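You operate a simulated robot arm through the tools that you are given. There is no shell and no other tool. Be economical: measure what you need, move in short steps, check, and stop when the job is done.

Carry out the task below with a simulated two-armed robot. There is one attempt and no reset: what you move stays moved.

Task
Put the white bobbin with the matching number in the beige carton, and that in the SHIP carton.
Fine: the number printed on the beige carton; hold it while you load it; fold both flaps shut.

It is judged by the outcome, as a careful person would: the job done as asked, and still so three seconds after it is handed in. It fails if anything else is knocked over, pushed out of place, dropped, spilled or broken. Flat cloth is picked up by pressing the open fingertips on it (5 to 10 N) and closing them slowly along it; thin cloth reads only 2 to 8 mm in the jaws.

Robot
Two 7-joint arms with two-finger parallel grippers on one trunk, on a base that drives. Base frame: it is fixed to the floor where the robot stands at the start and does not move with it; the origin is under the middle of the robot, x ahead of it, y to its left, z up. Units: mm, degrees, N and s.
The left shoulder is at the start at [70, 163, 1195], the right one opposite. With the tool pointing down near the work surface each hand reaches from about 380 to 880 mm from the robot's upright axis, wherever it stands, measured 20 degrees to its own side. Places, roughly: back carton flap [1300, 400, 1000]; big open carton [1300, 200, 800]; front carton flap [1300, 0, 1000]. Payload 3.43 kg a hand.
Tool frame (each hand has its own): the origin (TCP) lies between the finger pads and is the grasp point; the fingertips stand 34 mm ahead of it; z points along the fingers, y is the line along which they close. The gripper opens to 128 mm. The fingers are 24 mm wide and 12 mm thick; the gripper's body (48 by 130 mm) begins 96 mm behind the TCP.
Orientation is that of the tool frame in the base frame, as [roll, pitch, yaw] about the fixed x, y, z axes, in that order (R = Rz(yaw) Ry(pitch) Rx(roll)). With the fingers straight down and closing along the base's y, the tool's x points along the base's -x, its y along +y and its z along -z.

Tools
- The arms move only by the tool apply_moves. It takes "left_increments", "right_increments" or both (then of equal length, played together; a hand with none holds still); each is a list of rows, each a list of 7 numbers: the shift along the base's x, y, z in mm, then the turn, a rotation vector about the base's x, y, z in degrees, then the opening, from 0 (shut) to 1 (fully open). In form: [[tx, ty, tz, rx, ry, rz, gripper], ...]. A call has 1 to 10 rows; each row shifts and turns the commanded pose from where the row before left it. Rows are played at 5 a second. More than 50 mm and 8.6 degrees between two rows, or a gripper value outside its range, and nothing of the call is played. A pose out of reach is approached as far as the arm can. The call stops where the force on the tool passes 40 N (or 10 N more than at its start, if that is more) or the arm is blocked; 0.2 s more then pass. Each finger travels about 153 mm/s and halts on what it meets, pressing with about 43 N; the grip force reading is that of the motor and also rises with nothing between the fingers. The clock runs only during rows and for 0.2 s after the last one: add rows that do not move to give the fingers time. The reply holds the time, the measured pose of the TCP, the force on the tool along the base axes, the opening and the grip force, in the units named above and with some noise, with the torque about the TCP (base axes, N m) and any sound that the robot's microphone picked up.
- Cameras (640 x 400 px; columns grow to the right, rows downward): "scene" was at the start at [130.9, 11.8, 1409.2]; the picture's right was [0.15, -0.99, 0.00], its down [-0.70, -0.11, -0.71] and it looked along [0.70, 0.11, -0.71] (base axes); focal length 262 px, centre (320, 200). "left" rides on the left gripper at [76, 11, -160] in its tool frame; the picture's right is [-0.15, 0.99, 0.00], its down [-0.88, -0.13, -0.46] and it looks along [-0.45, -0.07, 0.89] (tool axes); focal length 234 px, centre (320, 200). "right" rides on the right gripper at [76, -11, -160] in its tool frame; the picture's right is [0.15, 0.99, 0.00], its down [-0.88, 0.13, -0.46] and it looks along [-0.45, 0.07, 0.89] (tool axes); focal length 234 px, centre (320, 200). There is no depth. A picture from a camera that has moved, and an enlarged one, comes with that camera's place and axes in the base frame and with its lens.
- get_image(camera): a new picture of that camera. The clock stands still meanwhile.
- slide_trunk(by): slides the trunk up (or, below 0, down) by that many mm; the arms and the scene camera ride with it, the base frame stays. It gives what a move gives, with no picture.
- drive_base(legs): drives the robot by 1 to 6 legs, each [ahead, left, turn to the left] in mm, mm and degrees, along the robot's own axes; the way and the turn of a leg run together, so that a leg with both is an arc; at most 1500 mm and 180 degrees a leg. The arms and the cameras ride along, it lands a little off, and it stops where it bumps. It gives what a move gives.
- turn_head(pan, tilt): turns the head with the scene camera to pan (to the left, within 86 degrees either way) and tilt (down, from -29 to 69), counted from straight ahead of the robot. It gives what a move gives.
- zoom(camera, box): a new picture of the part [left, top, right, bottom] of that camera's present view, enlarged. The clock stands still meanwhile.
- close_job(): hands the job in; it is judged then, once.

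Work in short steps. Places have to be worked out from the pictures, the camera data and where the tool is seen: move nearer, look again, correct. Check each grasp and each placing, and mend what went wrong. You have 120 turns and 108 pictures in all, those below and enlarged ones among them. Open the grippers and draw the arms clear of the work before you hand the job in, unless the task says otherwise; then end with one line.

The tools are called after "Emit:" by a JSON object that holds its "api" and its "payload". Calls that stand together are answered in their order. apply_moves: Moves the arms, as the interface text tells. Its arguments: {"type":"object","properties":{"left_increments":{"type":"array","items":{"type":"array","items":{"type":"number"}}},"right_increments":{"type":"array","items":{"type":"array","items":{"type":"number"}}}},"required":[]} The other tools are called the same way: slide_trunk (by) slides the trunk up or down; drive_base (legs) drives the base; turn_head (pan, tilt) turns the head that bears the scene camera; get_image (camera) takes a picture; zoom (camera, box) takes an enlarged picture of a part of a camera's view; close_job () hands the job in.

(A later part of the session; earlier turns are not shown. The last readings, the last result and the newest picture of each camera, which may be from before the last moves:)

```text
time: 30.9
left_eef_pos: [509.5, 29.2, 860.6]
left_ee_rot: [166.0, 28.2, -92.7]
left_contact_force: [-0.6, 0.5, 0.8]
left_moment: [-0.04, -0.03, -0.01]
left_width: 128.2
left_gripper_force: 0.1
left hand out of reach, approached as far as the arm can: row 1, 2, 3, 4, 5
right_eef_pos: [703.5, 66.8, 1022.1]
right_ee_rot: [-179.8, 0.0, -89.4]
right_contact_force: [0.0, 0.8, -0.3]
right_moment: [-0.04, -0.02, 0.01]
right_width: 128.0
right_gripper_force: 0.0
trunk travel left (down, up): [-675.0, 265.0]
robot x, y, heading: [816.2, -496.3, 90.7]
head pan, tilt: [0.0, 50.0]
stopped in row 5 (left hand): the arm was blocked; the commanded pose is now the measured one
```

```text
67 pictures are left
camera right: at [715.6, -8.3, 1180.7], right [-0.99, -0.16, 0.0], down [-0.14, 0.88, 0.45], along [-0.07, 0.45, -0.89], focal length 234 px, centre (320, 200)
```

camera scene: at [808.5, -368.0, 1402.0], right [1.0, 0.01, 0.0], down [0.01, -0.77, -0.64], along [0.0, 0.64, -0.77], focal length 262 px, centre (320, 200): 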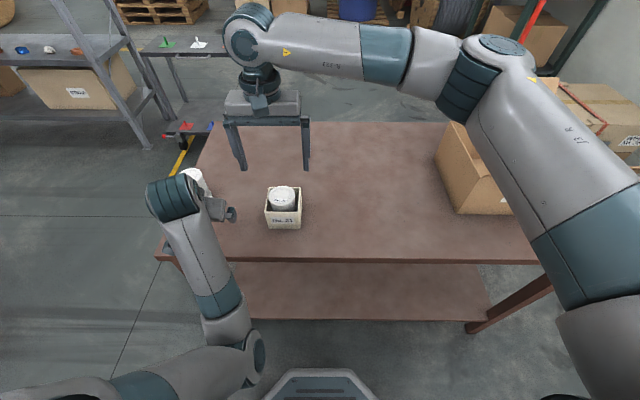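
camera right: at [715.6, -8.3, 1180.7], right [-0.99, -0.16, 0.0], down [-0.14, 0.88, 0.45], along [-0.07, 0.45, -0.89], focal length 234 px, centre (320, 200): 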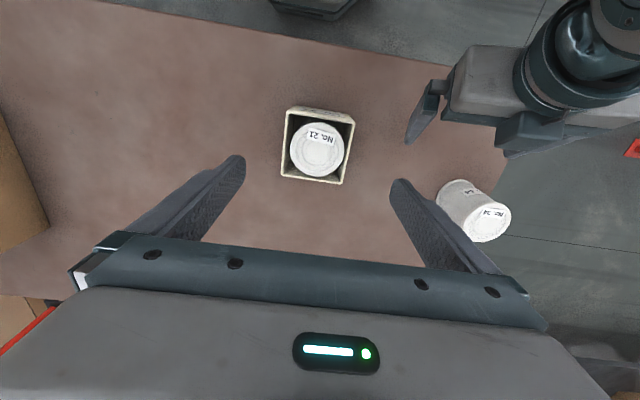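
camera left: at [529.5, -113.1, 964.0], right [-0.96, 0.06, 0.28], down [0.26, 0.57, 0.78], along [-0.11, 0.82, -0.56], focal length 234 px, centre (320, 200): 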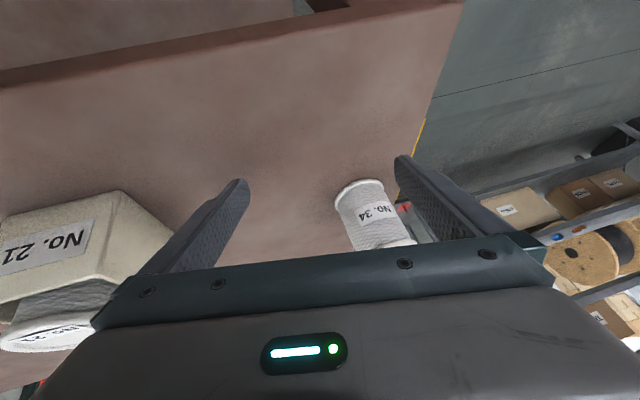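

Bobbin 34 is upright, but it seems to have been nudged by ~55 mm (from ≈(475,76) to ≈(442,135)); I'll have to put it back. First lift the left hand carefully straight up in small steps.

Emit:
{"api": "apply_moves", "payload": {"left_increments": [[0, 0, 10, 0, 0, 0, 1], [0, 0, 15, 0, 0, 0, 1], [0, 0, 20, 0, 0, 0, 1], [0, 0, 20, 0, 0, 0, 1]]}}

Emit:
{"api": "get_image", "payload": {"camera": "scene"}}

```text
time: 31.8
left_eef_pos: [439.8, 20.5, 917.7]
left_ee_rot: [156.4, 27.6, -93.5]
left_contact_force: [0.2, -0.6, 0.3]
left_moment: [-0.01, 0.0, 0.0]
left_width: 128.1
left_gripper_force: 0.1
left hand out of reach, approached as far as the arm can: row 4
right_eef_pos: [705.7, 67.8, 1022.8]
right_ee_rot: [-179.9, 0.0, -89.6]
right_contact_force: [0.1, 0.1, 0.6]
right_moment: [-0.02, 0.01, -0.03]
right_width: 128.2
right_gripper_force: 0.1
trunk travel left (down, up): [-675.0, 265.0]
robot x, y, heading: [811.5, -494.0, 90.3]
head pan, tilt: [0.0, 50.0]
stopped in row 4 (left hand): the arm was blocked; the commanded pose is now the measured one
```

```text
66 pictures are left
camera scene: at [811.8, -369.3, 1402.2], right [1.0, 0.01, 0.0], down [0.01, -0.77, -0.64], along [-0.01, 0.64, -0.77], focal length 262 px, centre (320, 200)
```

scene: 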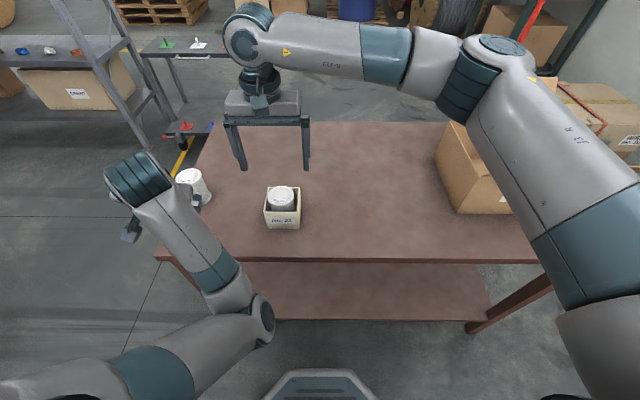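

The arm is near a wrist limit from the tilt. Rotate the tool back toward vertical while rising slightly.

Emit:
{"api": "apply_moves", "payload": {"left_increments": [[0, 0, 8, -6, -5, 0, 1], [0, 0, 8, -6, -5, 0, 1]]}}

```text
time: 32.6
left_eef_pos: [388.7, 22.4, 936.0]
left_ee_rot: [163.9, 15.9, -87.5]
left_contact_force: [-0.4, -0.5, 0.6]
left_moment: [0.02, 0.01, 0.01]
left_width: 127.9
left_gripper_force: 0.1
left hand out of reach, approached as far as the arm can: row 2
right_eef_pos: [708.1, 65.2, 1023.4]
right_ee_rot: [179.9, -0.1, -89.5]
right_contact_force: [1.2, -0.9, 0.5]
right_moment: [0.01, 0.0, 0.0]
right_width: 128.1
right_gripper_force: 0.1
trunk travel left (down, up): [-675.0, 265.0]
robot x, y, heading: [812.1, -496.4, 90.4]
head pan, tilt: [0.0, 50.0]
stopped in row 2 (left hand): the arm was blocked; the commanded pose is now the measured one
```

It's rising and drifting left, away from objects. Continue straightening and rising.

Emit:
{"api": "apply_moves", "payload": {"left_increments": [[0, 0, 15, -5, -4, 0, 1], [0, 0, 15, -5, -4, 0, 1], [0, 0, 20, -3, -3, 0, 1], [0, 0, 20, 0, 0, 0, 1]]}}

Emit:
{"api": "get_image", "payload": {"camera": "scene"}}

```text
time: 33.6
left_eef_pos: [391.3, 21.6, 1006.4]
left_ee_rot: [174.4, 2.1, -86.1]
left_contact_force: [0.4, -0.4, 0.2]
left_moment: [0.02, 0.02, -0.01]
left_width: 127.9
left_gripper_force: 0.1
right_eef_pos: [706.9, 66.6, 1023.5]
right_ee_rot: [180.0, 0.0, -89.6]
right_contact_force: [-0.5, 1.0, -0.1]
right_moment: [0.04, -0.03, 0.03]
right_width: 128.3
right_gripper_force: 0.1
trunk travel left (down, up): [-675.0, 265.0]
robot x, y, heading: [809.4, -496.4, 90.6]
head pan, tilt: [0.0, 50.0]
```

```text
65 pictures are left
camera scene: at [812.3, -369.8, 1402.2], right [1.0, 0.01, 0.0], down [0.01, -0.77, -0.64], along [-0.01, 0.64, -0.77], focal length 262 px, centre (320, 200)
```

scene: 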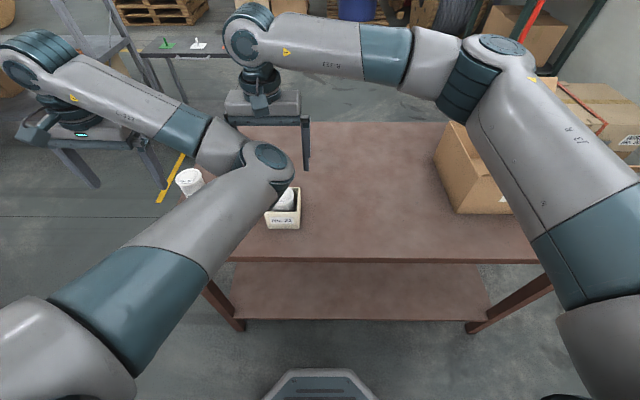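

Arm recovered. Inspect bobbin 34.

Emit:
{"api": "zoom", "payload": {"camera": "scene", "box": [150, 130, 270, 230]}}

Emit:
{"api": "get_image", "payload": {"camera": "left"}}

Emit:
{"api": "get_image", "payload": {"camera": "right"}}

```text
4.00 times, centred on (210, 180) of scene
camera zoom: at [812.3, -369.8, 1402.2], right [1.0, 0.01, 0.0], down [0.01, -0.77, -0.64], along [-0.01, 0.64, -0.77], focal length 1049 px, centre (760, 280)
```

zoom: 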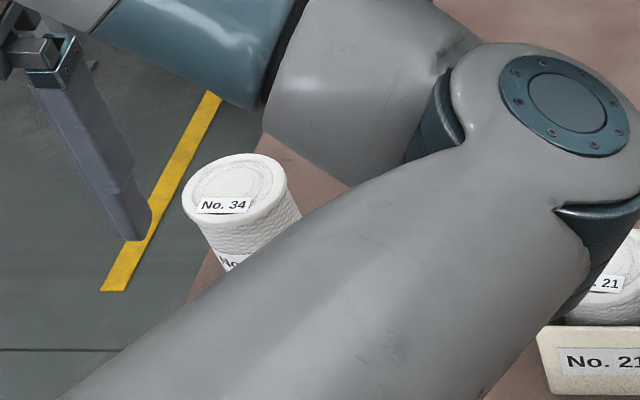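

```text
63 pictures are left
camera left: at [400.7, -57.7, 1163.1], right [-0.99, 0.07, 0.1], down [0.11, 0.87, 0.47], along [-0.05, 0.48, -0.88], focal length 234 px, centre (320, 200)
```

left: 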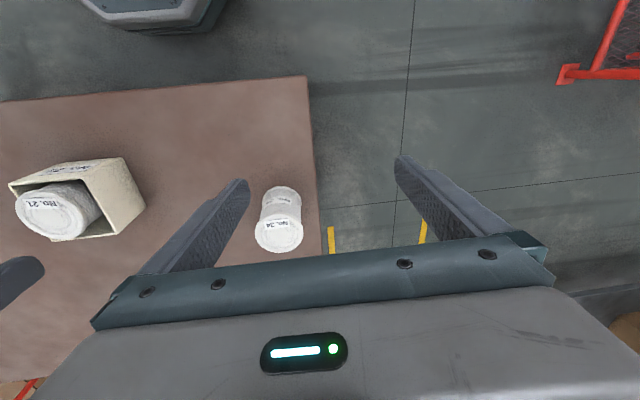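

```text
62 pictures are left
camera right: at [719.2, -9.5, 1181.8], right [-0.99, -0.15, 0.0], down [-0.14, 0.88, 0.46], along [-0.07, 0.45, -0.89], focal length 234 px, centre (320, 200)
```

right: 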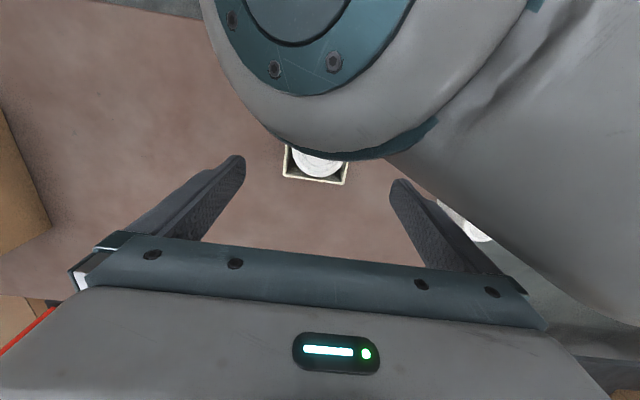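

Bobbin 34 stands upright at ≈(447,133); originally ≈(479,76). I'll fetch it back with the left hand: straighten the tool and go above it, moving the right hand aside.

Emit:
{"api": "apply_moves", "payload": {"left_increments": [[0, 10, 0, -1, -3, -2, 1], [5, 20, 0, -0.7, -2.7, -2, 1], [15, 25, 0, 0, 0, 0, 1], [15, 25, 0, 0, 0, 0, 1], [20, 31, 0, 0, 0, 0, 1], [0, 0, 0, 0, 0, 0, 1]], "right_increments": [[30, 0, 5, 0, 0, 0, 1], [40, 0, 5, 0, 0, 0, 1], [40, 0, 5, 0, 0, 0, 1], [40, 0, 5, 0, 0, 0, 1], [20, 0, 5, 0, 0, 0, 1], [0, 0, 0, 0, 0, 0, 1]]}}

Emit:
{"api": "get_image", "payload": {"camera": "left"}}

Emit:
{"api": "get_image", "payload": {"camera": "scene"}}

```text
time: 35.0
left_eef_pos: [445.1, 134.7, 1004.4]
left_ee_rot: [-180.0, 0.1, -89.9]
left_contact_force: [0.4, -0.2, -0.3]
left_moment: [0.0, -0.01, 0.0]
left_width: 127.9
left_gripper_force: 0.1
right_eef_pos: [875.6, 66.6, 1046.7]
right_ee_rot: [180.0, 0.0, -89.5]
right_contact_force: [-0.1, 0.3, 0.9]
right_moment: [-0.01, 0.0, 0.02]
right_width: 128.0
right_gripper_force: 0.1
trunk travel left (down, up): [-675.0, 265.0]
robot x, y, heading: [811.3, -493.2, 90.6]
head pan, tilt: [0.0, 50.0]
```

```text
61 pictures are left
camera left: at [433.2, 57.7, 1163.8], right [-0.99, 0.14, 0.0], down [0.13, 0.88, 0.46], along [0.07, 0.45, -0.89], focal length 234 px, centre (320, 200)
```

left: 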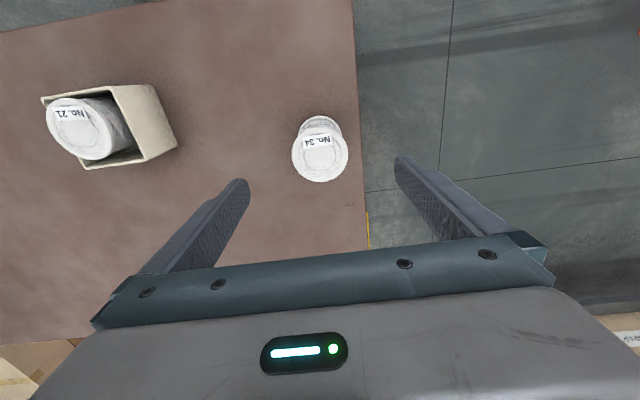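

```text
60 pictures are left
camera scene: at [811.1, -369.6, 1402.3], right [1.0, 0.01, 0.0], down [0.01, -0.77, -0.64], along [-0.01, 0.64, -0.77], focal length 262 px, centre (320, 200)
```

scene: 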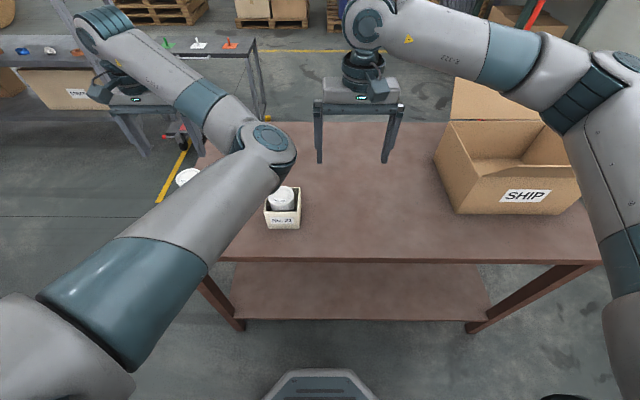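

Bobbin 34 is centred under the left hand at ≈(446,136). Descend and grip its flange.

Emit:
{"api": "apply_moves", "payload": {"left_increments": [[0, 0, -25, 0, 0, 0, 1], [0, 0, -25, 0, 0, 0, 1], [0, 1, -25, 0, 0, 0, 1], [0, 0, -19, 0, 0, 0, 1], [0, 0, 0, 0, 0, 0, 0.7], [0, 0, 0, 0, 0, 0, 0.6], [0, 0, 0, 0, 0, 0, 0.54], [0, 0, 0, 0, 0, 0, 0.48], [0, 0, 0, 0, 0, 0, 0.35], [0, 0, 0, 0, 0, 0, 0.35]]}}

Emit:
{"api": "get_image", "payload": {"camera": "left"}}

```text
time: 37.2
left_eef_pos: [445.3, 135.9, 910.5]
left_ee_rot: [180.0, 0.1, -90.0]
left_contact_force: [-0.3, -0.2, -0.5]
left_moment: [-0.03, 0.04, 0.01]
left_width: 66.8
left_gripper_force: 42.9
right_eef_pos: [875.6, 68.1, 1046.9]
right_ee_rot: [180.0, 0.0, -89.4]
right_contact_force: [-0.4, 0.0, 0.4]
right_moment: [-0.01, -0.01, -0.01]
right_width: 128.3
right_gripper_force: 0.1
trunk travel left (down, up): [-675.0, 265.0]
robot x, y, heading: [813.5, -496.1, 90.6]
head pan, tilt: [0.0, 50.0]
```

```text
59 pictures are left
camera left: at [433.3, 58.4, 1069.9], right [-0.99, 0.14, 0.0], down [0.13, 0.88, 0.46], along [0.07, 0.45, -0.89], focal length 234 px, centre (320, 200)
```

left: 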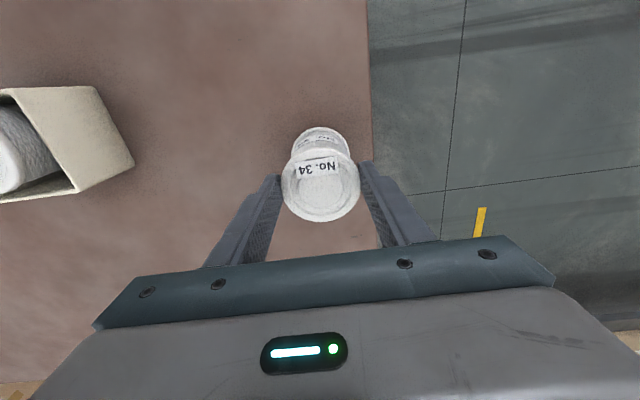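

Gripped. Lift slightly, shift by (+33, −61), and set it back at its original place.

Emit:
{"api": "apply_moves", "payload": {"left_increments": [[0, 0, 12, 0, 0, 0, 0.35], [7, -13, 0, 0, 0, 0, 0.35], [9, -16, 0, 0, 0, 0, 0.35], [9, -16, 0, 0, 0, 0, 0.35], [8, -16, 0, 0, 0, 0, 0.35], [0, 0, 0, 0, 0, 0, 0.35], [0, 0, -7, 0, 0, 0, 0.35], [0, 0, -4, 0, 0, 0, 0.35], [0, 0, 0, 0, 0, 0, 0.35]]}}

```text
time: 39.2
left_eef_pos: [446.9, 93.8, 907.9]
left_ee_rot: [179.7, 0.7, -89.9]
left_contact_force: [-5.4, 7.0, 39.5]
left_moment: [0.37, -0.09, -0.02]
left_width: 67.1
left_gripper_force: 43.2
left hand out of reach, approached as far as the arm can: row 3, 4, 5
right_eef_pos: [878.2, 63.9, 1049.8]
right_ee_rot: [180.0, 0.2, -89.5]
right_contact_force: [-0.8, -0.5, 0.4]
right_moment: [-0.02, -0.01, -0.02]
right_width: 128.3
right_gripper_force: 0.1
trunk travel left (down, up): [-675.0, 265.0]
robot x, y, heading: [810.9, -497.4, 90.5]
head pan, tilt: [0.0, 50.0]
```

The arm can't fold closer there and pressed lightly on the table. Lift a little, and I'll carry the rest by driving the base.

Emit:
{"api": "apply_moves", "payload": {"left_increments": [[0, 0, 5, 0, 0, 0, 0.35], [0, 0, 10, 0, 0, 0, 0.35], [0, 0, 0, 0, 0, 0, 0.35]]}}

Emit:
{"api": "get_image", "payload": {"camera": "scene"}}

Emit:
{"api": "get_image", "payload": {"camera": "left"}}

```text
time: 40.0
left_eef_pos: [445.7, 93.4, 916.2]
left_ee_rot: [-179.8, 0.1, -89.8]
left_contact_force: [-0.6, -0.2, -2.3]
left_moment: [0.01, 0.02, 0.03]
left_width: 66.7
left_gripper_force: 43.0
right_eef_pos: [877.6, 66.2, 1047.9]
right_ee_rot: [180.0, 0.0, -89.4]
right_contact_force: [-0.3, 0.2, -0.3]
right_moment: [0.03, 0.0, 0.03]
right_width: 128.2
right_gripper_force: 0.1
trunk travel left (down, up): [-675.0, 265.0]
robot x, y, heading: [809.1, -494.6, 90.6]
head pan, tilt: [0.0, 50.0]
```

```text
58 pictures are left
camera scene: at [812.0, -369.7, 1402.1], right [1.0, 0.01, 0.0], down [0.01, -0.77, -0.64], along [-0.01, 0.64, -0.77], focal length 262 px, centre (320, 200)
```

scene: 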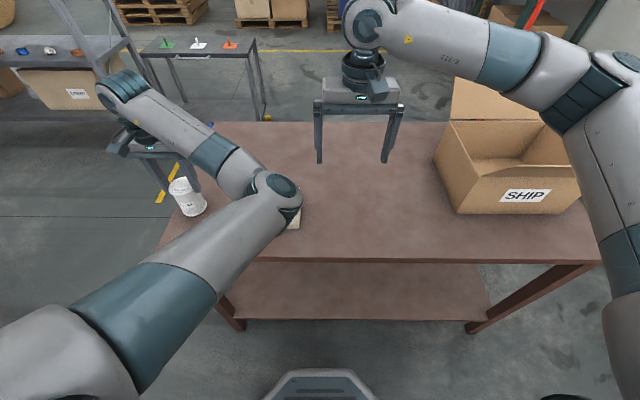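

```text
57 pictures are left
camera left: at [434.1, 17.9, 1076.9], right [-0.99, 0.15, 0.0], down [0.13, 0.88, 0.46], along [0.07, 0.45, -0.89], focal length 234 px, centre (320, 200)
```

left: 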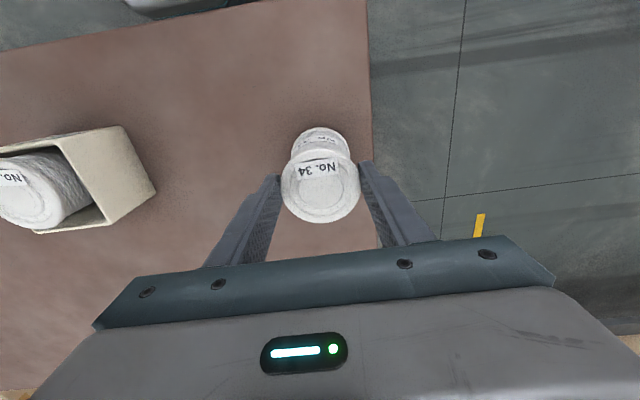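

Bobbin is ~8 mm above the table. Drive the base 19 mm back and 32 mm to the right.

Emit:
{"api": "drive_base", "payload": {"legs": [[-19, -32, 0]]}}

```text
time: 40.9
left_eef_pos: [474.7, 76.3, 917.0]
left_ee_rot: [-179.9, 0.1, -89.8]
left_contact_force: [-0.2, -0.3, -1.3]
left_moment: [-0.01, -0.02, -0.04]
left_width: 66.7
left_gripper_force: 42.8
right_eef_pos: [905.8, 49.7, 1046.4]
right_ee_rot: [-179.8, -0.2, -89.4]
right_contact_force: [-0.3, 1.1, 0.2]
right_moment: [0.02, -0.03, 0.02]
right_width: 128.2
right_gripper_force: 0.1
trunk travel left (down, up): [-675.0, 265.0]
robot x, y, heading: [844.1, -515.5, 91.1]
head pan, tilt: [0.0, 50.0]
```

At (475,76). Lower gently until contact with +2 mm x correction.

Emit:
{"api": "apply_moves", "payload": {"left_increments": [[2, -1, -3, 0, 0, 0, 0.35], [0, 0, -2, 0, 0, 0, 0.35], [0, 0, -2, 0, 0, 0, 0.35], [0, 0, -1, 0, 0, 0, 0.35], [0, 0, 0, 0, 0, 0, 0.35]]}}

Emit:
{"api": "get_image", "payload": {"camera": "left"}}

```text
time: 42.1
left_eef_pos: [477.0, 75.6, 910.1]
left_ee_rot: [-179.9, 0.1, -89.9]
left_contact_force: [0.6, -0.4, -1.5]
left_moment: [0.03, 0.04, 0.02]
left_width: 66.6
left_gripper_force: 42.8
right_eef_pos: [907.8, 48.9, 1046.6]
right_ee_rot: [-180.0, 0.1, -89.4]
right_contact_force: [-0.1, 0.2, -0.7]
right_moment: [-0.01, 0.01, 0.0]
right_width: 127.9
right_gripper_force: 0.0
trunk travel left (down, up): [-675.0, 265.0]
robot x, y, heading: [846.2, -516.0, 90.5]
head pan, tilt: [0.0, 50.0]
```

```text
56 pictures are left
camera left: at [466.6, -1.4, 1069.8], right [-0.99, 0.14, 0.0], down [0.13, 0.88, 0.46], along [0.07, 0.45, -0.89], focal length 234 px, centre (320, 200)
```

left: 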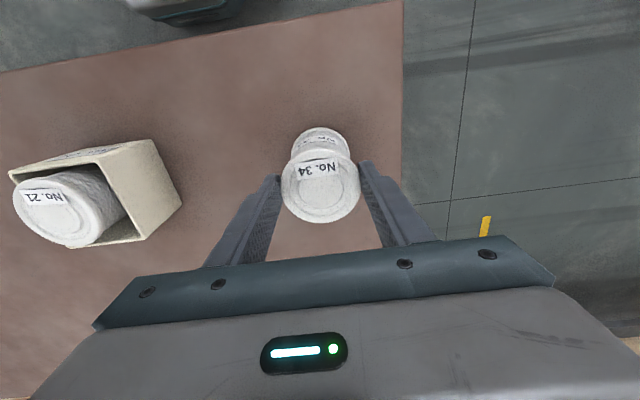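

Still ~2 mm up. Lower 2 mm more and release slowly, then rise straight up.

Emit:
{"api": "apply_moves", "payload": {"left_increments": [[0, 0, -1, 0, 0, 0, 0.35], [0, 0, -1, 0, 0, 0, 0.35], [0, 0, 0, 0, 0, 0, 0.45], [0, 0, 0, 0, 0, 0, 0.54], [0, 0, 0, 0, 0, 0, 0.62], [0, 0, 0, 0, 0, 0, 0.8], [0, 0, 0, 0, 0, 0, 1], [0, 0, 0, 0, 0, 0, 1]]}}

Emit:
{"api": "apply_moves", "payload": {"left_increments": [[0, 0, 15, 0, 0, 0, 1], [0, 0, 30, 0, 0, 0, 1], [0, 0, 35, 0, 0, 0, 1], [0, 0, 40, 0, 0, 0, 1], [0, 0, 40, 0, 0, 0, 1], [0, 0, 40, 0, 0, 0, 1]]}}

Emit:
{"api": "get_image", "payload": {"camera": "scene"}}

Emit:
{"api": "get_image", "payload": {"camera": "left"}}

```text
time: 43.9
left_eef_pos: [478.5, 75.9, 906.9]
left_ee_rot: [-179.9, 0.2, -89.8]
left_contact_force: [0.7, 0.3, -0.2]
left_moment: [0.0, -0.01, 0.0]
left_width: 127.9
left_gripper_force: 0.0
right_eef_pos: [908.1, 48.8, 1046.7]
right_ee_rot: [180.0, 0.0, -89.4]
right_contact_force: [0.7, -0.1, 0.4]
right_moment: [0.02, -0.01, -0.02]
right_width: 128.3
right_gripper_force: 0.0
trunk travel left (down, up): [-675.0, 265.0]
robot x, y, heading: [842.3, -513.3, 90.7]
head pan, tilt: [0.0, 50.0]
```

```text
time: 45.3
left_eef_pos: [462.2, 80.8, 1105.1]
left_ee_rot: [-179.9, 0.2, -89.9]
left_contact_force: [0.9, -0.8, 0.9]
left_moment: [0.01, 0.03, -0.02]
left_width: 127.9
left_gripper_force: 0.0
left hand out of reach, approached as far as the arm can: row 2, 3, 4
right_eef_pos: [907.3, 47.5, 1048.3]
right_ee_rot: [180.0, 0.1, -89.4]
right_contact_force: [-0.7, -0.5, 0.3]
right_moment: [0.01, 0.02, 0.02]
right_width: 128.1
right_gripper_force: 0.2
trunk travel left (down, up): [-675.0, 265.0]
robot x, y, heading: [842.2, -515.1, 90.4]
head pan, tilt: [0.0, 50.0]
```

```text
55 pictures are left
camera scene: at [843.5, -388.6, 1402.3], right [1.0, 0.01, 0.0], down [0.01, -0.77, -0.64], along [-0.01, 0.64, -0.77], focal length 262 px, centre (320, 200)
```

scene: 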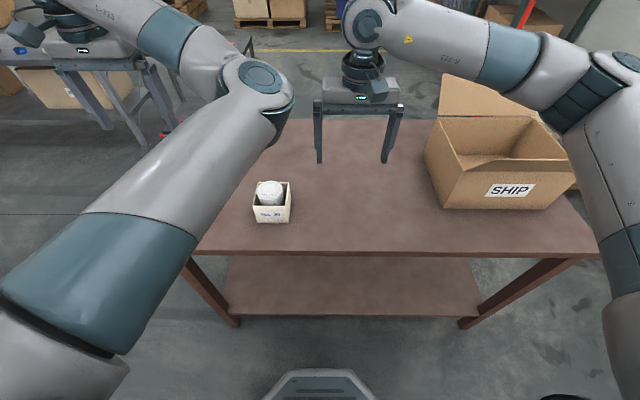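

```text
54 pictures are left
camera left: at [451.2, 5.2, 1266.0], right [-0.99, 0.14, 0.0], down [0.13, 0.88, 0.46], along [0.07, 0.45, -0.89], focal length 234 px, centre (320, 200)
```

left: 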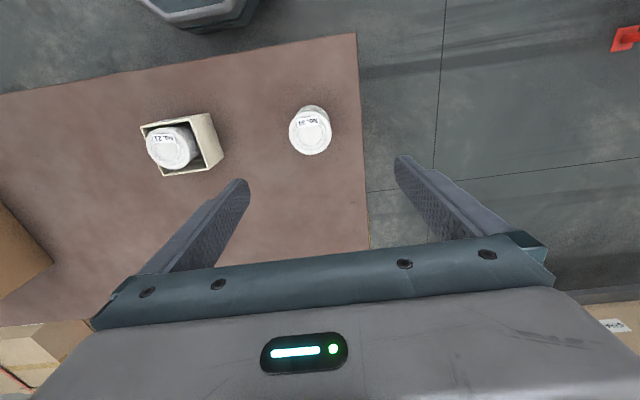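

Bobbin 34 is back in place and upright. To keep the left elbow away from the right hand, drive 200 mm left so that the carton lies in front of the right hand.

Emit:
{"api": "drive_base", "payload": {"legs": [[0, 200, 0]]}}

Emit:
{"api": "get_image", "payload": {"camera": "right"}}

Emit:
{"api": "get_image", "payload": {"camera": "scene"}}

```text
time: 46.9
left_eef_pos: [266.3, 80.4, 1104.6]
left_ee_rot: [-179.9, 0.2, -89.9]
left_contact_force: [0.4, -0.2, 0.0]
left_moment: [-0.01, -0.02, 0.01]
left_width: 128.4
left_gripper_force: 0.0
right_eef_pos: [711.8, 46.0, 1047.3]
right_ee_rot: [180.0, 0.0, -89.7]
right_contact_force: [-1.3, 0.3, -0.3]
right_moment: [0.01, -0.03, 0.01]
right_width: 127.9
right_gripper_force: 0.0
trunk travel left (down, up): [-675.0, 265.0]
robot x, y, heading: [645.4, -519.4, 90.5]
head pan, tilt: [0.0, 50.0]
```

```text
53 pictures are left
camera right: at [722.0, -29.2, 1205.8], right [-0.99, -0.16, 0.0], down [-0.14, 0.88, 0.46], along [-0.07, 0.45, -0.89], focal length 234 px, centre (320, 200)
```

right: 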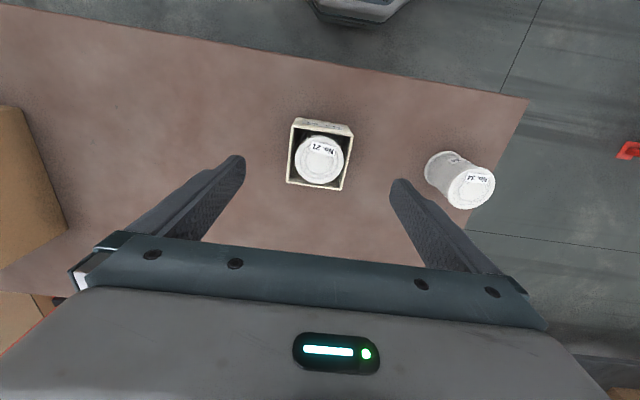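

```text
52 pictures are left
camera scene: at [645.6, -389.7, 1402.3], right [1.0, 0.01, 0.0], down [0.01, -0.77, -0.64], along [-0.01, 0.64, -0.77], focal length 262 px, centre (320, 200)
```

scene: 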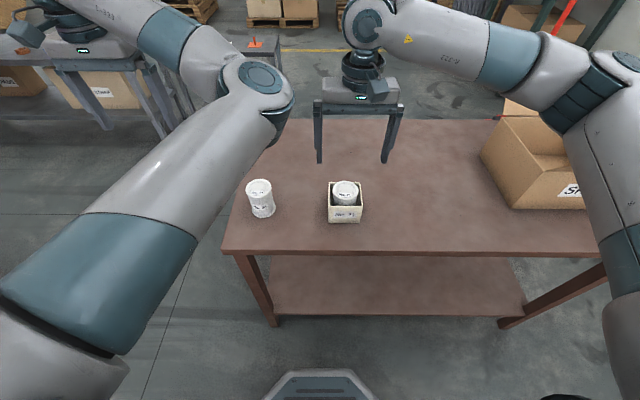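

Clear. Center over the carton and descend around its ±x walls.

Emit:
{"api": "apply_moves", "payload": {"right_increments": [[-4, 13, 0, 0, 0, 0, 1], [0, 13, -30, 0, 0, 0, 1], [0, 0, -40, 0, 0, 0, 1], [0, 0, -40, 0, 0, 0, 1], [0, 0, -40, 0, 0, 0, 1], [0, 0, -30, 0, 0, 0, 1], [0, 0, -20, 0, 0, 0, 1], [0, 0, 0, 0, 0, 0, 1]]}}

Emit:
{"api": "get_image", "payload": {"camera": "right"}}

Emit:
{"api": "zoom", "payload": {"camera": "scene", "box": [270, 100, 430, 240]}}

```text
time: 48.7
left_eef_pos: [263.7, 80.8, 1105.5]
left_ee_rot: [-179.9, 0.1, -89.9]
left_contact_force: [-0.2, 0.0, 0.4]
left_moment: [0.0, 0.0, 0.0]
left_width: 127.8
left_gripper_force: 0.1
right_eef_pos: [705.7, 74.0, 845.1]
right_ee_rot: [180.0, 0.1, -89.4]
right_contact_force: [0.4, 0.9, -0.3]
right_moment: [0.03, 0.0, -0.01]
right_width: 128.1
right_gripper_force: 0.2
trunk travel left (down, up): [-675.0, 265.0]
robot x, y, heading: [644.1, -517.7, 90.8]
head pan, tilt: [0.0, 50.0]
```

```text
51 pictures are left
camera right: at [718.0, -2.5, 1004.7], right [-0.99, -0.16, 0.0], down [-0.14, 0.88, 0.46], along [-0.07, 0.45, -0.89], focal length 234 px, centre (320, 200)
```

right: 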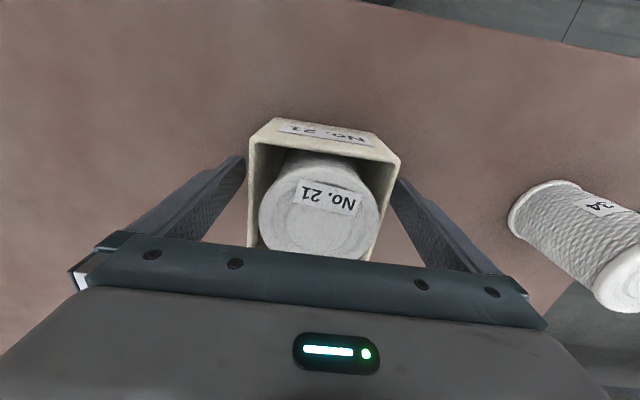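

```text
2.86 times, centred on (350, 170) of scene
camera zoom: at [645.3, -389.8, 1402.3], right [1.0, 0.01, 0.0], down [0.01, -0.77, -0.64], along [-0.01, 0.64, -0.77], focal length 749 px, centre (234, 286)
```

zoom: 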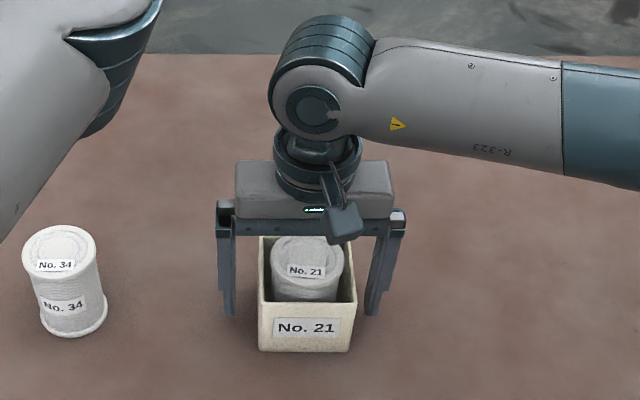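

Aligned. Close on the carton and lift it.

Emit:
{"api": "apply_moves", "payload": {"right_increments": [[2, 0, 0, 0, 0, 0, 0.8], [0, 0, 0, 0, 0, 0, 0.72], [0, 0, 0, 0, 0, 0, 0.68], [0, 0, 0, 0, 0, 0, 0.64], [0, 0, 0, 0, 0, 0, 0.5], [0, 0, 0, 0, 0, 0, 0.5], [0, 0, 10, 0, 0, 0, 0.5], [0, 0, 30, 0, 0, 0, 0.5], [0, 0, 40, 0, 0, 0, 0.5], [0, 0, 0, 0, 0, 0, 0.5]]}}

Emit:
{"api": "zoom", "payload": {"camera": "scene", "box": [270, 100, 430, 240]}}

```text
time: 50.9
left_eef_pos: [264.7, 79.8, 1105.5]
left_ee_rot: [-180.0, 0.2, -89.9]
left_contact_force: [0.0, -0.1, 0.4]
left_moment: [0.0, -0.01, 0.01]
left_width: 127.9
left_gripper_force: 0.0
right_eef_pos: [707.3, 73.7, 925.7]
right_ee_rot: [-179.9, 0.0, -89.4]
right_contact_force: [-0.2, -0.1, -2.4]
right_moment: [0.0, -0.02, 0.03]
right_width: 87.1
right_gripper_force: 43.0
trunk travel left (down, up): [-675.0, 265.0]
robot x, y, heading: [643.7, -517.1, 90.3]
head pan, tilt: [0.0, 50.0]
```

```text
2.86 times, centred on (350, 170) of scene
camera zoom: at [645.6, -389.0, 1402.2], right [1.0, 0.01, 0.0], down [0.01, -0.77, -0.64], along [-0.01, 0.64, -0.77], focal length 749 px, centre (234, 286)
```

zoom: 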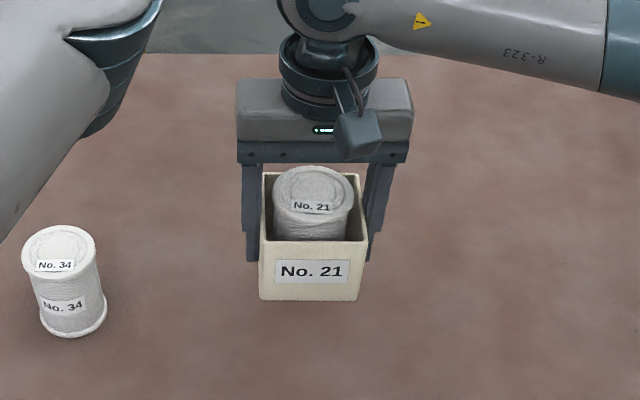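

Carton held securely. Raise to TCP 1070 and move out to y≈205.

Emit:
{"api": "apply_moves", "payload": {"right_increments": [[0, 10, 40, 0, 0, 0, 0.5], [0, 20, 40, 0, 0, 0, 0.5], [0, 25, 40, 0, 0, 0, 0.5], [0, 30, 25, 0, 0, 0, 0.5], [0, 30, 0, 0, 0, 0, 0.5], [0, 18, 0, 0, 0, 0, 0.5], [0, 0, 0, 0, 0, 0, 0.5]]}}

Emit:
{"api": "drive_base", "payload": {"legs": [[0, -400, 0]]}}

Emit:
{"api": "get_image", "payload": {"camera": "scene"}}

Emit:
{"api": "get_image", "payload": {"camera": "right"}}

```text
time: 52.5
left_eef_pos: [266.3, 81.0, 1106.3]
left_ee_rot: [180.0, 0.2, -90.0]
left_contact_force: [0.1, 0.5, 0.0]
left_moment: [-0.01, -0.02, -0.02]
left_width: 128.1
left_gripper_force: 0.1
right_eef_pos: [708.4, 205.7, 1069.0]
right_ee_rot: [-180.0, 0.0, -89.6]
right_contact_force: [-0.3, -0.5, -0.9]
right_moment: [0.0, 0.03, 0.01]
right_width: 87.0
right_gripper_force: 43.0
trunk travel left (down, up): [-675.0, 265.0]
robot x, y, heading: [644.7, -517.6, 90.4]
head pan, tilt: [0.0, 50.0]
```

```text
time: 55.0
left_eef_pos: [661.2, 85.2, 1105.4]
left_ee_rot: [-180.0, 0.2, -89.6]
left_contact_force: [0.2, -0.3, -0.3]
left_moment: [0.01, 0.01, -0.01]
left_width: 127.9
left_gripper_force: 0.0
right_eef_pos: [1104.9, 209.8, 1069.9]
right_ee_rot: [-180.0, 0.1, -89.3]
right_contact_force: [0.1, -0.3, -1.9]
right_moment: [0.04, 0.0, -0.04]
right_width: 87.3
right_gripper_force: 43.1
trunk travel left (down, up): [-675.0, 265.0]
robot x, y, heading: [1041.7, -508.3, 90.4]
head pan, tilt: [0.0, 50.0]
```

```text
48 pictures are left
camera scene: at [1043.0, -385.0, 1402.2], right [1.0, 0.01, 0.0], down [0.01, -0.77, -0.64], along [-0.01, 0.64, -0.77], focal length 262 px, centre (320, 200)
```

scene: 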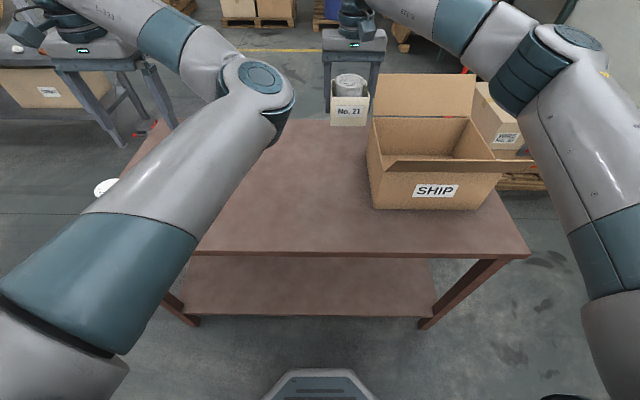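

```text
47 pictures are left
camera right: at [1116.3, 134.2, 1229.6], right [-0.99, -0.16, 0.0], down [-0.14, 0.88, 0.46], along [-0.07, 0.45, -0.89], focal length 234 px, centre (320, 200)
```

right: 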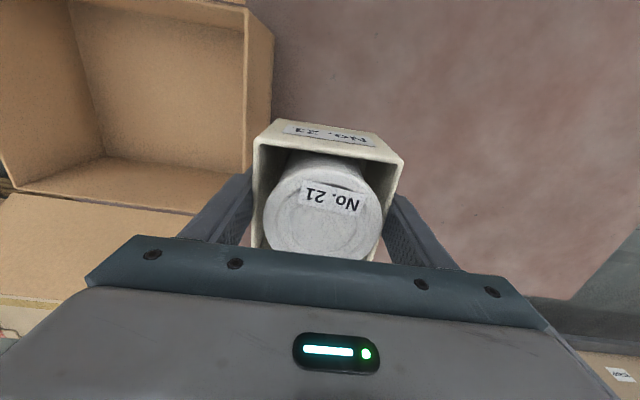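

SHIP carton spans x≈1198–1500, y≈91–325, top ≈947. Drive 180 mm right, passing over its side wall (beige bottom at ≈1024).

Emit:
{"api": "drive_base", "payload": {"legs": [[0, -180, 0]]}}

Emit:
{"api": "get_image", "payload": {"camera": "right"}}

Emit:
{"api": "get_image", "payload": {"camera": "scene"}}

```text
time: 56.5
left_eef_pos: [837.8, 86.0, 1104.3]
left_ee_rot: [-179.9, 0.2, -89.7]
left_contact_force: [-0.6, -0.2, 0.2]
left_moment: [0.0, 0.01, 0.02]
left_width: 127.9
left_gripper_force: 0.0
right_eef_pos: [1280.0, 213.0, 1070.5]
right_ee_rot: [179.9, -0.1, -89.2]
right_contact_force: [0.4, -0.3, -1.3]
right_moment: [-0.01, 0.0, -0.01]
right_width: 87.0
right_gripper_force: 42.5
trunk travel left (down, up): [-675.0, 265.0]
robot x, y, heading: [1223.1, -509.6, 90.7]
head pan, tilt: [0.0, 50.0]
```

```text
46 pictures are left
camera right: at [1293.0, 136.5, 1229.6], right [-0.99, -0.16, 0.0], down [-0.14, 0.88, 0.46], along [-0.07, 0.45, -0.89], focal length 234 px, centre (320, 200)
```

right: 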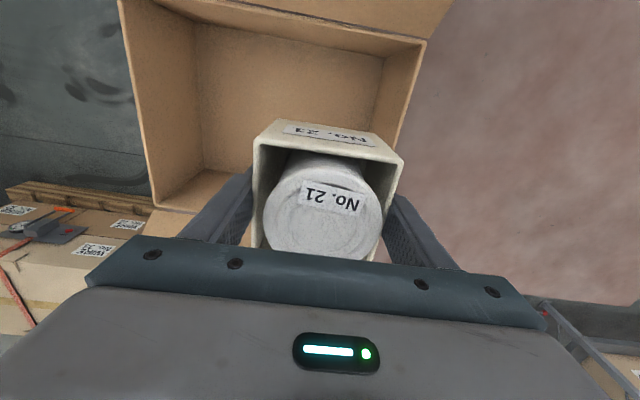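

```text
45 pictures are left
camera scene: at [1220.1, -382.7, 1402.2], right [1.0, 0.01, 0.0], down [0.01, -0.77, -0.64], along [-0.01, 0.64, -0.77], focal length 262 px, centre (320, 200)
```

scene: 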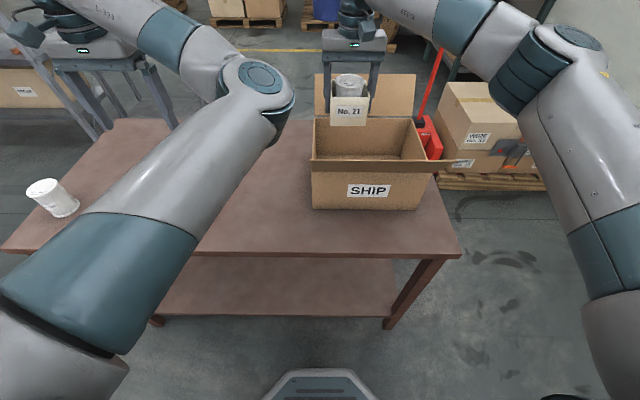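

SHIP centre ≈(1344,207). Center the load, then lower half way.

Emit:
{"api": "apply_moves", "payload": {"right_increments": [[20, -2, 0, 0, 0, 0, 0.5], [22, -2, 0, 0, 0, 0, 0.5], [20, -2, 0, 0, 0, 0, 0.5], [0, 0, -20, 0, 0, 0, 0.5], [0, 0, -30, 0, 0, 0, 0.5], [0, 0, -30, 0, 0, 0, 0.5], [0, 0, -30, 0, 0, 0, 0.5], [0, 0, 0, 0, 0, 0, 0.5]]}}

Emit:
{"api": "get_image", "payload": {"camera": "scene"}}

Emit:
{"api": "get_image", "payload": {"camera": "right"}}

```text
time: 58.2
left_eef_pos: [838.7, 84.6, 1104.5]
left_ee_rot: [-179.9, 0.2, -89.6]
left_contact_force: [0.8, -0.5, 0.1]
left_moment: [0.02, -0.01, 0.01]
left_width: 127.9
left_gripper_force: 0.1
right_eef_pos: [1345.1, 205.5, 961.2]
right_ee_rot: [180.0, -0.1, -89.2]
right_contact_force: [0.1, -0.3, -1.7]
right_moment: [0.02, 0.04, 0.0]
right_width: 87.1
right_gripper_force: 43.3
trunk travel left (down, up): [-675.0, 265.0]
robot x, y, heading: [1221.3, -510.2, 90.8]
head pan, tilt: [0.0, 50.0]
```

```text
44 pictures are left
camera scene: at [1220.7, -383.2, 1402.3], right [1.0, 0.01, 0.0], down [0.01, -0.77, -0.64], along [-0.01, 0.64, -0.77], focal length 262 px, centre (320, 200)
```

scene: 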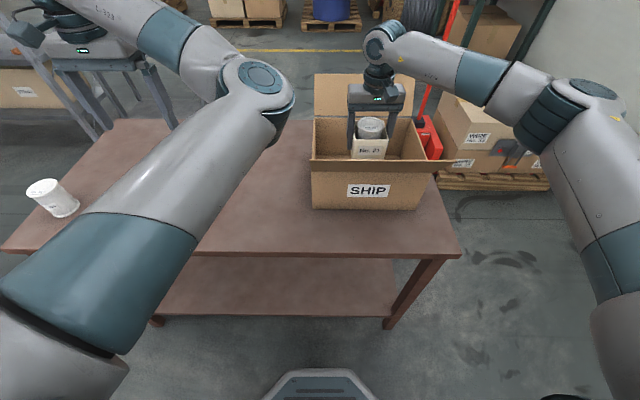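

```text
43 pictures are left
camera right: at [1356.6, 129.7, 1119.9], right [-0.99, -0.16, 0.0], down [-0.14, 0.88, 0.46], along [-0.07, 0.45, -0.89], focal length 234 px, centre (320, 200)
```

right: 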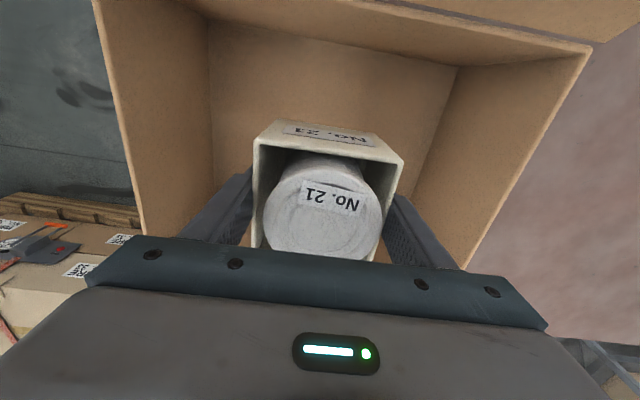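

Well centred and clear. Lower to near the floor of the SHIP carton.

Emit:
{"api": "apply_moves", "payload": {"right_increments": [[0, 0, -25, 0, 0, 0, 0.5], [0, 0, -25, 0, 0, 0, 0.5], [0, 0, -25, 0, 0, 0, 0.5], [0, 0, -18, 0, 0, 0, 0.5], [0, 0, -8, 0, 0, 0, 0.5], [0, 0, -3, 0, 0, 0, 0.5], [0, 0, -2, 0, 0, 0, 0.5], [0, 0, 0, 0, 0, 0, 0.5]]}}

```text
time: 60.0
left_eef_pos: [838.3, 85.8, 1105.0]
left_ee_rot: [-180.0, 0.2, -89.8]
left_contact_force: [-0.4, 1.0, 0.8]
left_moment: [0.01, 0.02, -0.03]
left_width: 127.8
left_gripper_force: 0.1
right_eef_pos: [1342.4, 207.6, 854.5]
right_ee_rot: [-179.9, 0.1, -89.2]
right_contact_force: [0.8, 0.7, -1.7]
right_moment: [0.02, 0.04, 0.01]
right_width: 86.9
right_gripper_force: 43.1
trunk travel left (down, up): [-675.0, 265.0]
robot x, y, heading: [1227.1, -512.2, 90.9]
head pan, tilt: [0.0, 50.0]
```

Lower millimetre by millimetre to find contact.

Emit:
{"api": "apply_moves", "payload": {"right_increments": [[0, 0, -1.5, 0, 0, 0, 0.5], [0, 0, -1.5, 0, 0, 0, 0.5], [0, 0, -1.5, 0, 0, 0, 0.5], [0, 0, -1, 0, 0, 0, 0.5], [0, 0, 0, 0, 0, 0, 0.5]]}}

```text
time: 61.2
left_eef_pos: [838.2, 83.2, 1106.0]
left_ee_rot: [-179.9, 0.2, -89.8]
left_contact_force: [-0.1, -0.5, -0.6]
left_moment: [0.0, 0.02, 0.02]
left_width: 128.0
left_gripper_force: 0.1
right_eef_pos: [1344.1, 205.0, 851.9]
right_ee_rot: [-179.9, 0.2, -89.2]
right_contact_force: [1.8, 4.8, 20.0]
right_moment: [-0.62, -0.21, 0.06]
right_width: 87.1
right_gripper_force: 43.1
trunk travel left (down, up): [-675.0, 265.0]
robot x, y, heading: [1221.9, -509.0, 90.8]
head pan, tilt: [0.0, 50.0]
```

Contact (20 N). Relax 1 mm, open, and rise out.

Emit:
{"api": "apply_moves", "payload": {"right_increments": [[0, 0, 1, 0, 0, 0, 0.5], [0, 0, 0, 0, 0, 0, 0.65], [0, 0, 0, 0, 0, 0, 0.72], [0, 0, 0, 0, 0, 0, 0.85], [0, 0, 0, 0, 0, 0, 1], [0, 0, 0, 0, 0, 0, 1], [0, 0, 20, 0, 0, 0, 1], [0, 0, 40, 0, 0, 0, 1], [0, 0, 45, 0, 0, 0, 1], [0, 0, 45, 0, 0, 0, 1]]}}

Emit:
{"api": "apply_moves", "payload": {"right_increments": [[0, 0, 45, 0, 0, 0, 1], [0, 0, 45, 0, 0, 0, 1], [0, 0, 45, 0, 0, 0, 0.5], [0, 0, 0, 0, 0, 0, 0], [0, 0, 0, 0, 0, 0, 0], [0, 0, 0, 0, 0, 0, 0]]}}

Emit:
{"api": "get_image", "payload": {"camera": "right"}}

Emit:
{"api": "get_image", "payload": {"camera": "scene"}}

```text
time: 63.5
left_eef_pos: [838.5, 84.2, 1106.1]
left_ee_rot: [-179.9, 0.2, -89.7]
left_contact_force: [0.2, -0.4, -0.1]
left_moment: [0.0, 0.01, -0.04]
left_width: 127.7
left_gripper_force: 0.1
right_eef_pos: [1342.2, 206.2, 1000.3]
right_ee_rot: [179.9, 0.0, -89.1]
right_contact_force: [-0.7, -0.4, 0.2]
right_moment: [0.0, 0.01, 0.02]
right_width: 128.1
right_gripper_force: 0.1
trunk travel left (down, up): [-675.0, 265.0]
robot x, y, heading: [1220.9, -511.0, 90.8]
head pan, tilt: [0.0, 50.0]
```

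```text
time: 64.8
left_eef_pos: [838.6, 85.0, 1105.0]
left_ee_rot: [-179.8, 0.1, -89.9]
left_contact_force: [0.7, 0.1, 0.6]
left_moment: [-0.03, 0.02, 0.0]
left_width: 128.2
left_gripper_force: 0.0
right_eef_pos: [1344.8, 206.0, 1134.3]
right_ee_rot: [180.0, 0.0, -89.2]
right_contact_force: [1.1, 0.3, 0.0]
right_moment: [-0.01, 0.0, 0.02]
right_width: 0.0
right_gripper_force: 32.8
trunk travel left (down, up): [-675.0, 265.0]
robot x, y, heading: [1220.3, -509.5, 90.6]
head pan, tilt: [0.0, 50.0]
```

```text
42 pictures are left
camera right: at [1356.3, 129.5, 1293.5], right [-0.99, -0.16, 0.0], down [-0.14, 0.88, 0.46], along [-0.07, 0.45, -0.89], focal length 234 px, centre (320, 200)
```

right: 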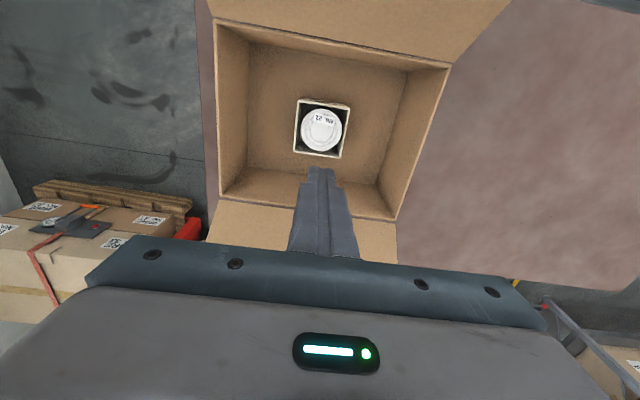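

```text
41 pictures are left
camera scene: at [1220.6, -383.2, 1402.3], right [1.0, 0.01, 0.0], down [0.01, -0.77, -0.64], along [-0.01, 0.64, -0.77], focal length 262 px, centre (320, 200)
```

scene: 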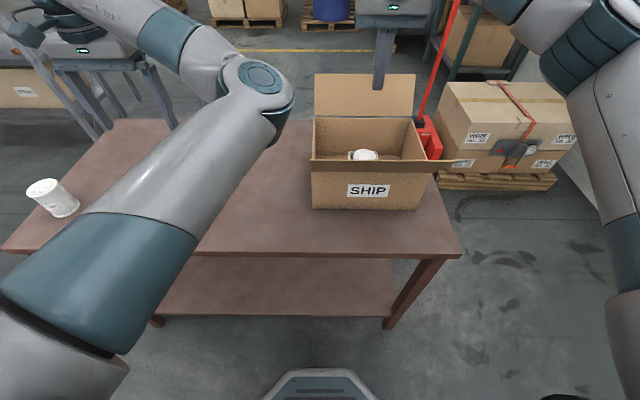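

The load is sitting in the SHIP carton. Now fold the front flap: move the left arm farther aside, and bring the closed right fingers in front of the front flap (above it first).

Emit:
{"api": "apply_moves", "payload": {"left_increments": [[-30, 0, 0, 0, 0, 0, 1], [-30, 0, 0, 0, 0, 0, 1], [-30, 0, 0, 0, 0, 0, 1], [-30, 0, 0, 0, 0, 0, 1], [0, 0, 0, 0, 0, 0, 1], [0, 0, 0, 0, 0, 0, 1], [0, 0, 0, 0, 0, 0, 1], [0, 0, 0, 0, 0, 0, 1]], "right_increments": [[0, -20, 0, 0, 0, 0, 0], [0, -30, 0, 0, 0, 0, 0], [0, -35, 0, 0, 0, 0, 0], [0, -35, 0, 0, 0, 0, 0], [0, -35, 0, 0, 0, 0, 0], [0, -40, 0, 0, 0, 0, 0], [0, -41, 0, 0, 0, 0, 0], [0, 0, 0, 0, 0, 0, 0]]}}

Emit:
{"api": "get_image", "payload": {"camera": "scene"}}

Emit:
{"api": "get_image", "payload": {"camera": "right"}}

```text
time: 66.7
left_eef_pos: [718.2, 86.7, 1104.1]
left_ee_rot: [180.0, 0.2, -89.7]
left_contact_force: [-0.5, -0.5, 0.1]
left_moment: [-0.01, 0.0, 0.0]
left_width: 127.9
left_gripper_force: 0.1
right_eef_pos: [1344.7, -29.9, 1135.4]
right_ee_rot: [180.0, 0.1, -89.3]
right_contact_force: [-0.1, -0.2, 0.6]
right_moment: [-0.03, 0.02, 0.0]
right_width: 0.0
right_gripper_force: 33.6
trunk travel left (down, up): [-675.0, 265.0]
robot x, y, heading: [1224.1, -508.6, 90.7]
head pan, tilt: [0.0, 50.0]
```

```text
40 pictures are left
camera scene: at [1221.0, -382.5, 1402.2], right [1.0, 0.01, 0.0], down [0.01, -0.77, -0.64], along [-0.01, 0.64, -0.77], focal length 262 px, centre (320, 200)
```

scene: 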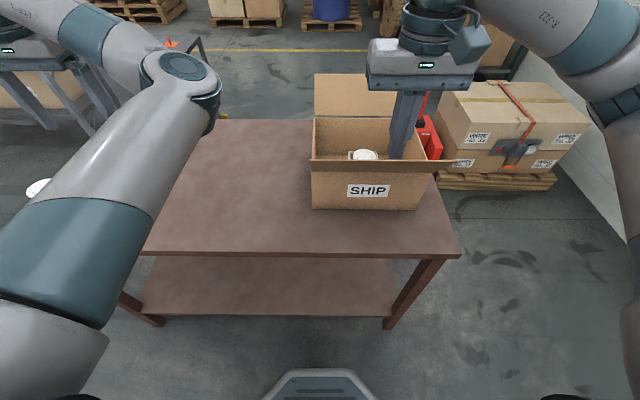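

```text
39 pictures are left
camera right: at [1355.9, -106.6, 1293.7], right [-0.99, -0.16, 0.0], down [-0.14, 0.88, 0.46], along [-0.07, 0.45, -0.89], focal length 234 px, centre (320, 200)
```

right: 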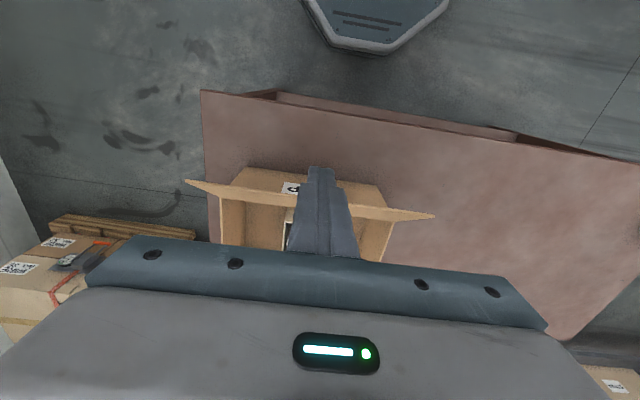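

Flap tip edge ≈(y 15–26, z 1050), so the finger is 30 mm in front. Lower so the tips reach z≈1000.

Emit:
{"api": "apply_moves", "payload": {"right_increments": [[0, 0, -25, 0, 0, 0, 0], [0, 0, -25, 0, 0, 0, 0], [0, 0, -25, 0, 0, 0, 0], [0, 0, -25, 0, 0, 0, 0], [0, 0, 0, 0, 0, 0, 0]]}}

Emit:
{"api": "get_image", "payload": {"camera": "scene"}}

```text
time: 67.8
left_eef_pos: [717.6, 85.1, 1105.1]
left_ee_rot: [-179.9, 0.1, -89.6]
left_contact_force: [0.9, 0.9, -0.3]
left_moment: [0.0, 0.01, -0.03]
left_width: 128.0
left_gripper_force: 0.0
right_eef_pos: [1342.4, -29.2, 1036.0]
right_ee_rot: [179.9, 0.0, -89.3]
right_contact_force: [-0.1, 0.2, 0.2]
right_moment: [0.03, 0.01, 0.01]
right_width: 0.0
right_gripper_force: 33.3
trunk travel left (down, up): [-675.0, 265.0]
robot x, y, heading: [1223.2, -512.8, 91.0]
head pan, tilt: [0.0, 50.0]
```

```text
38 pictures are left
camera scene: at [1220.4, -383.4, 1402.3], right [1.0, 0.01, 0.0], down [0.01, -0.77, -0.64], along [-0.01, 0.64, -0.77], focal length 262 px, centre (320, 200)
```

scene: 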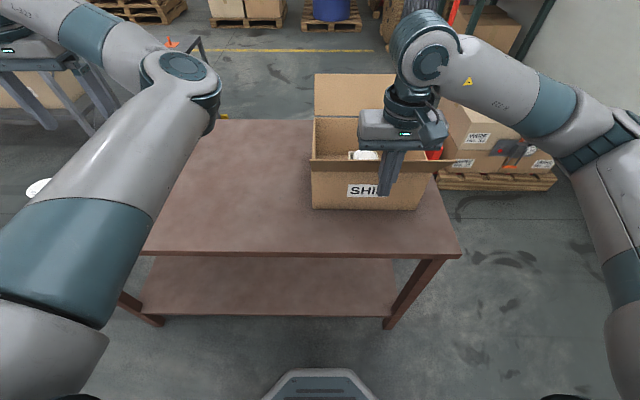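

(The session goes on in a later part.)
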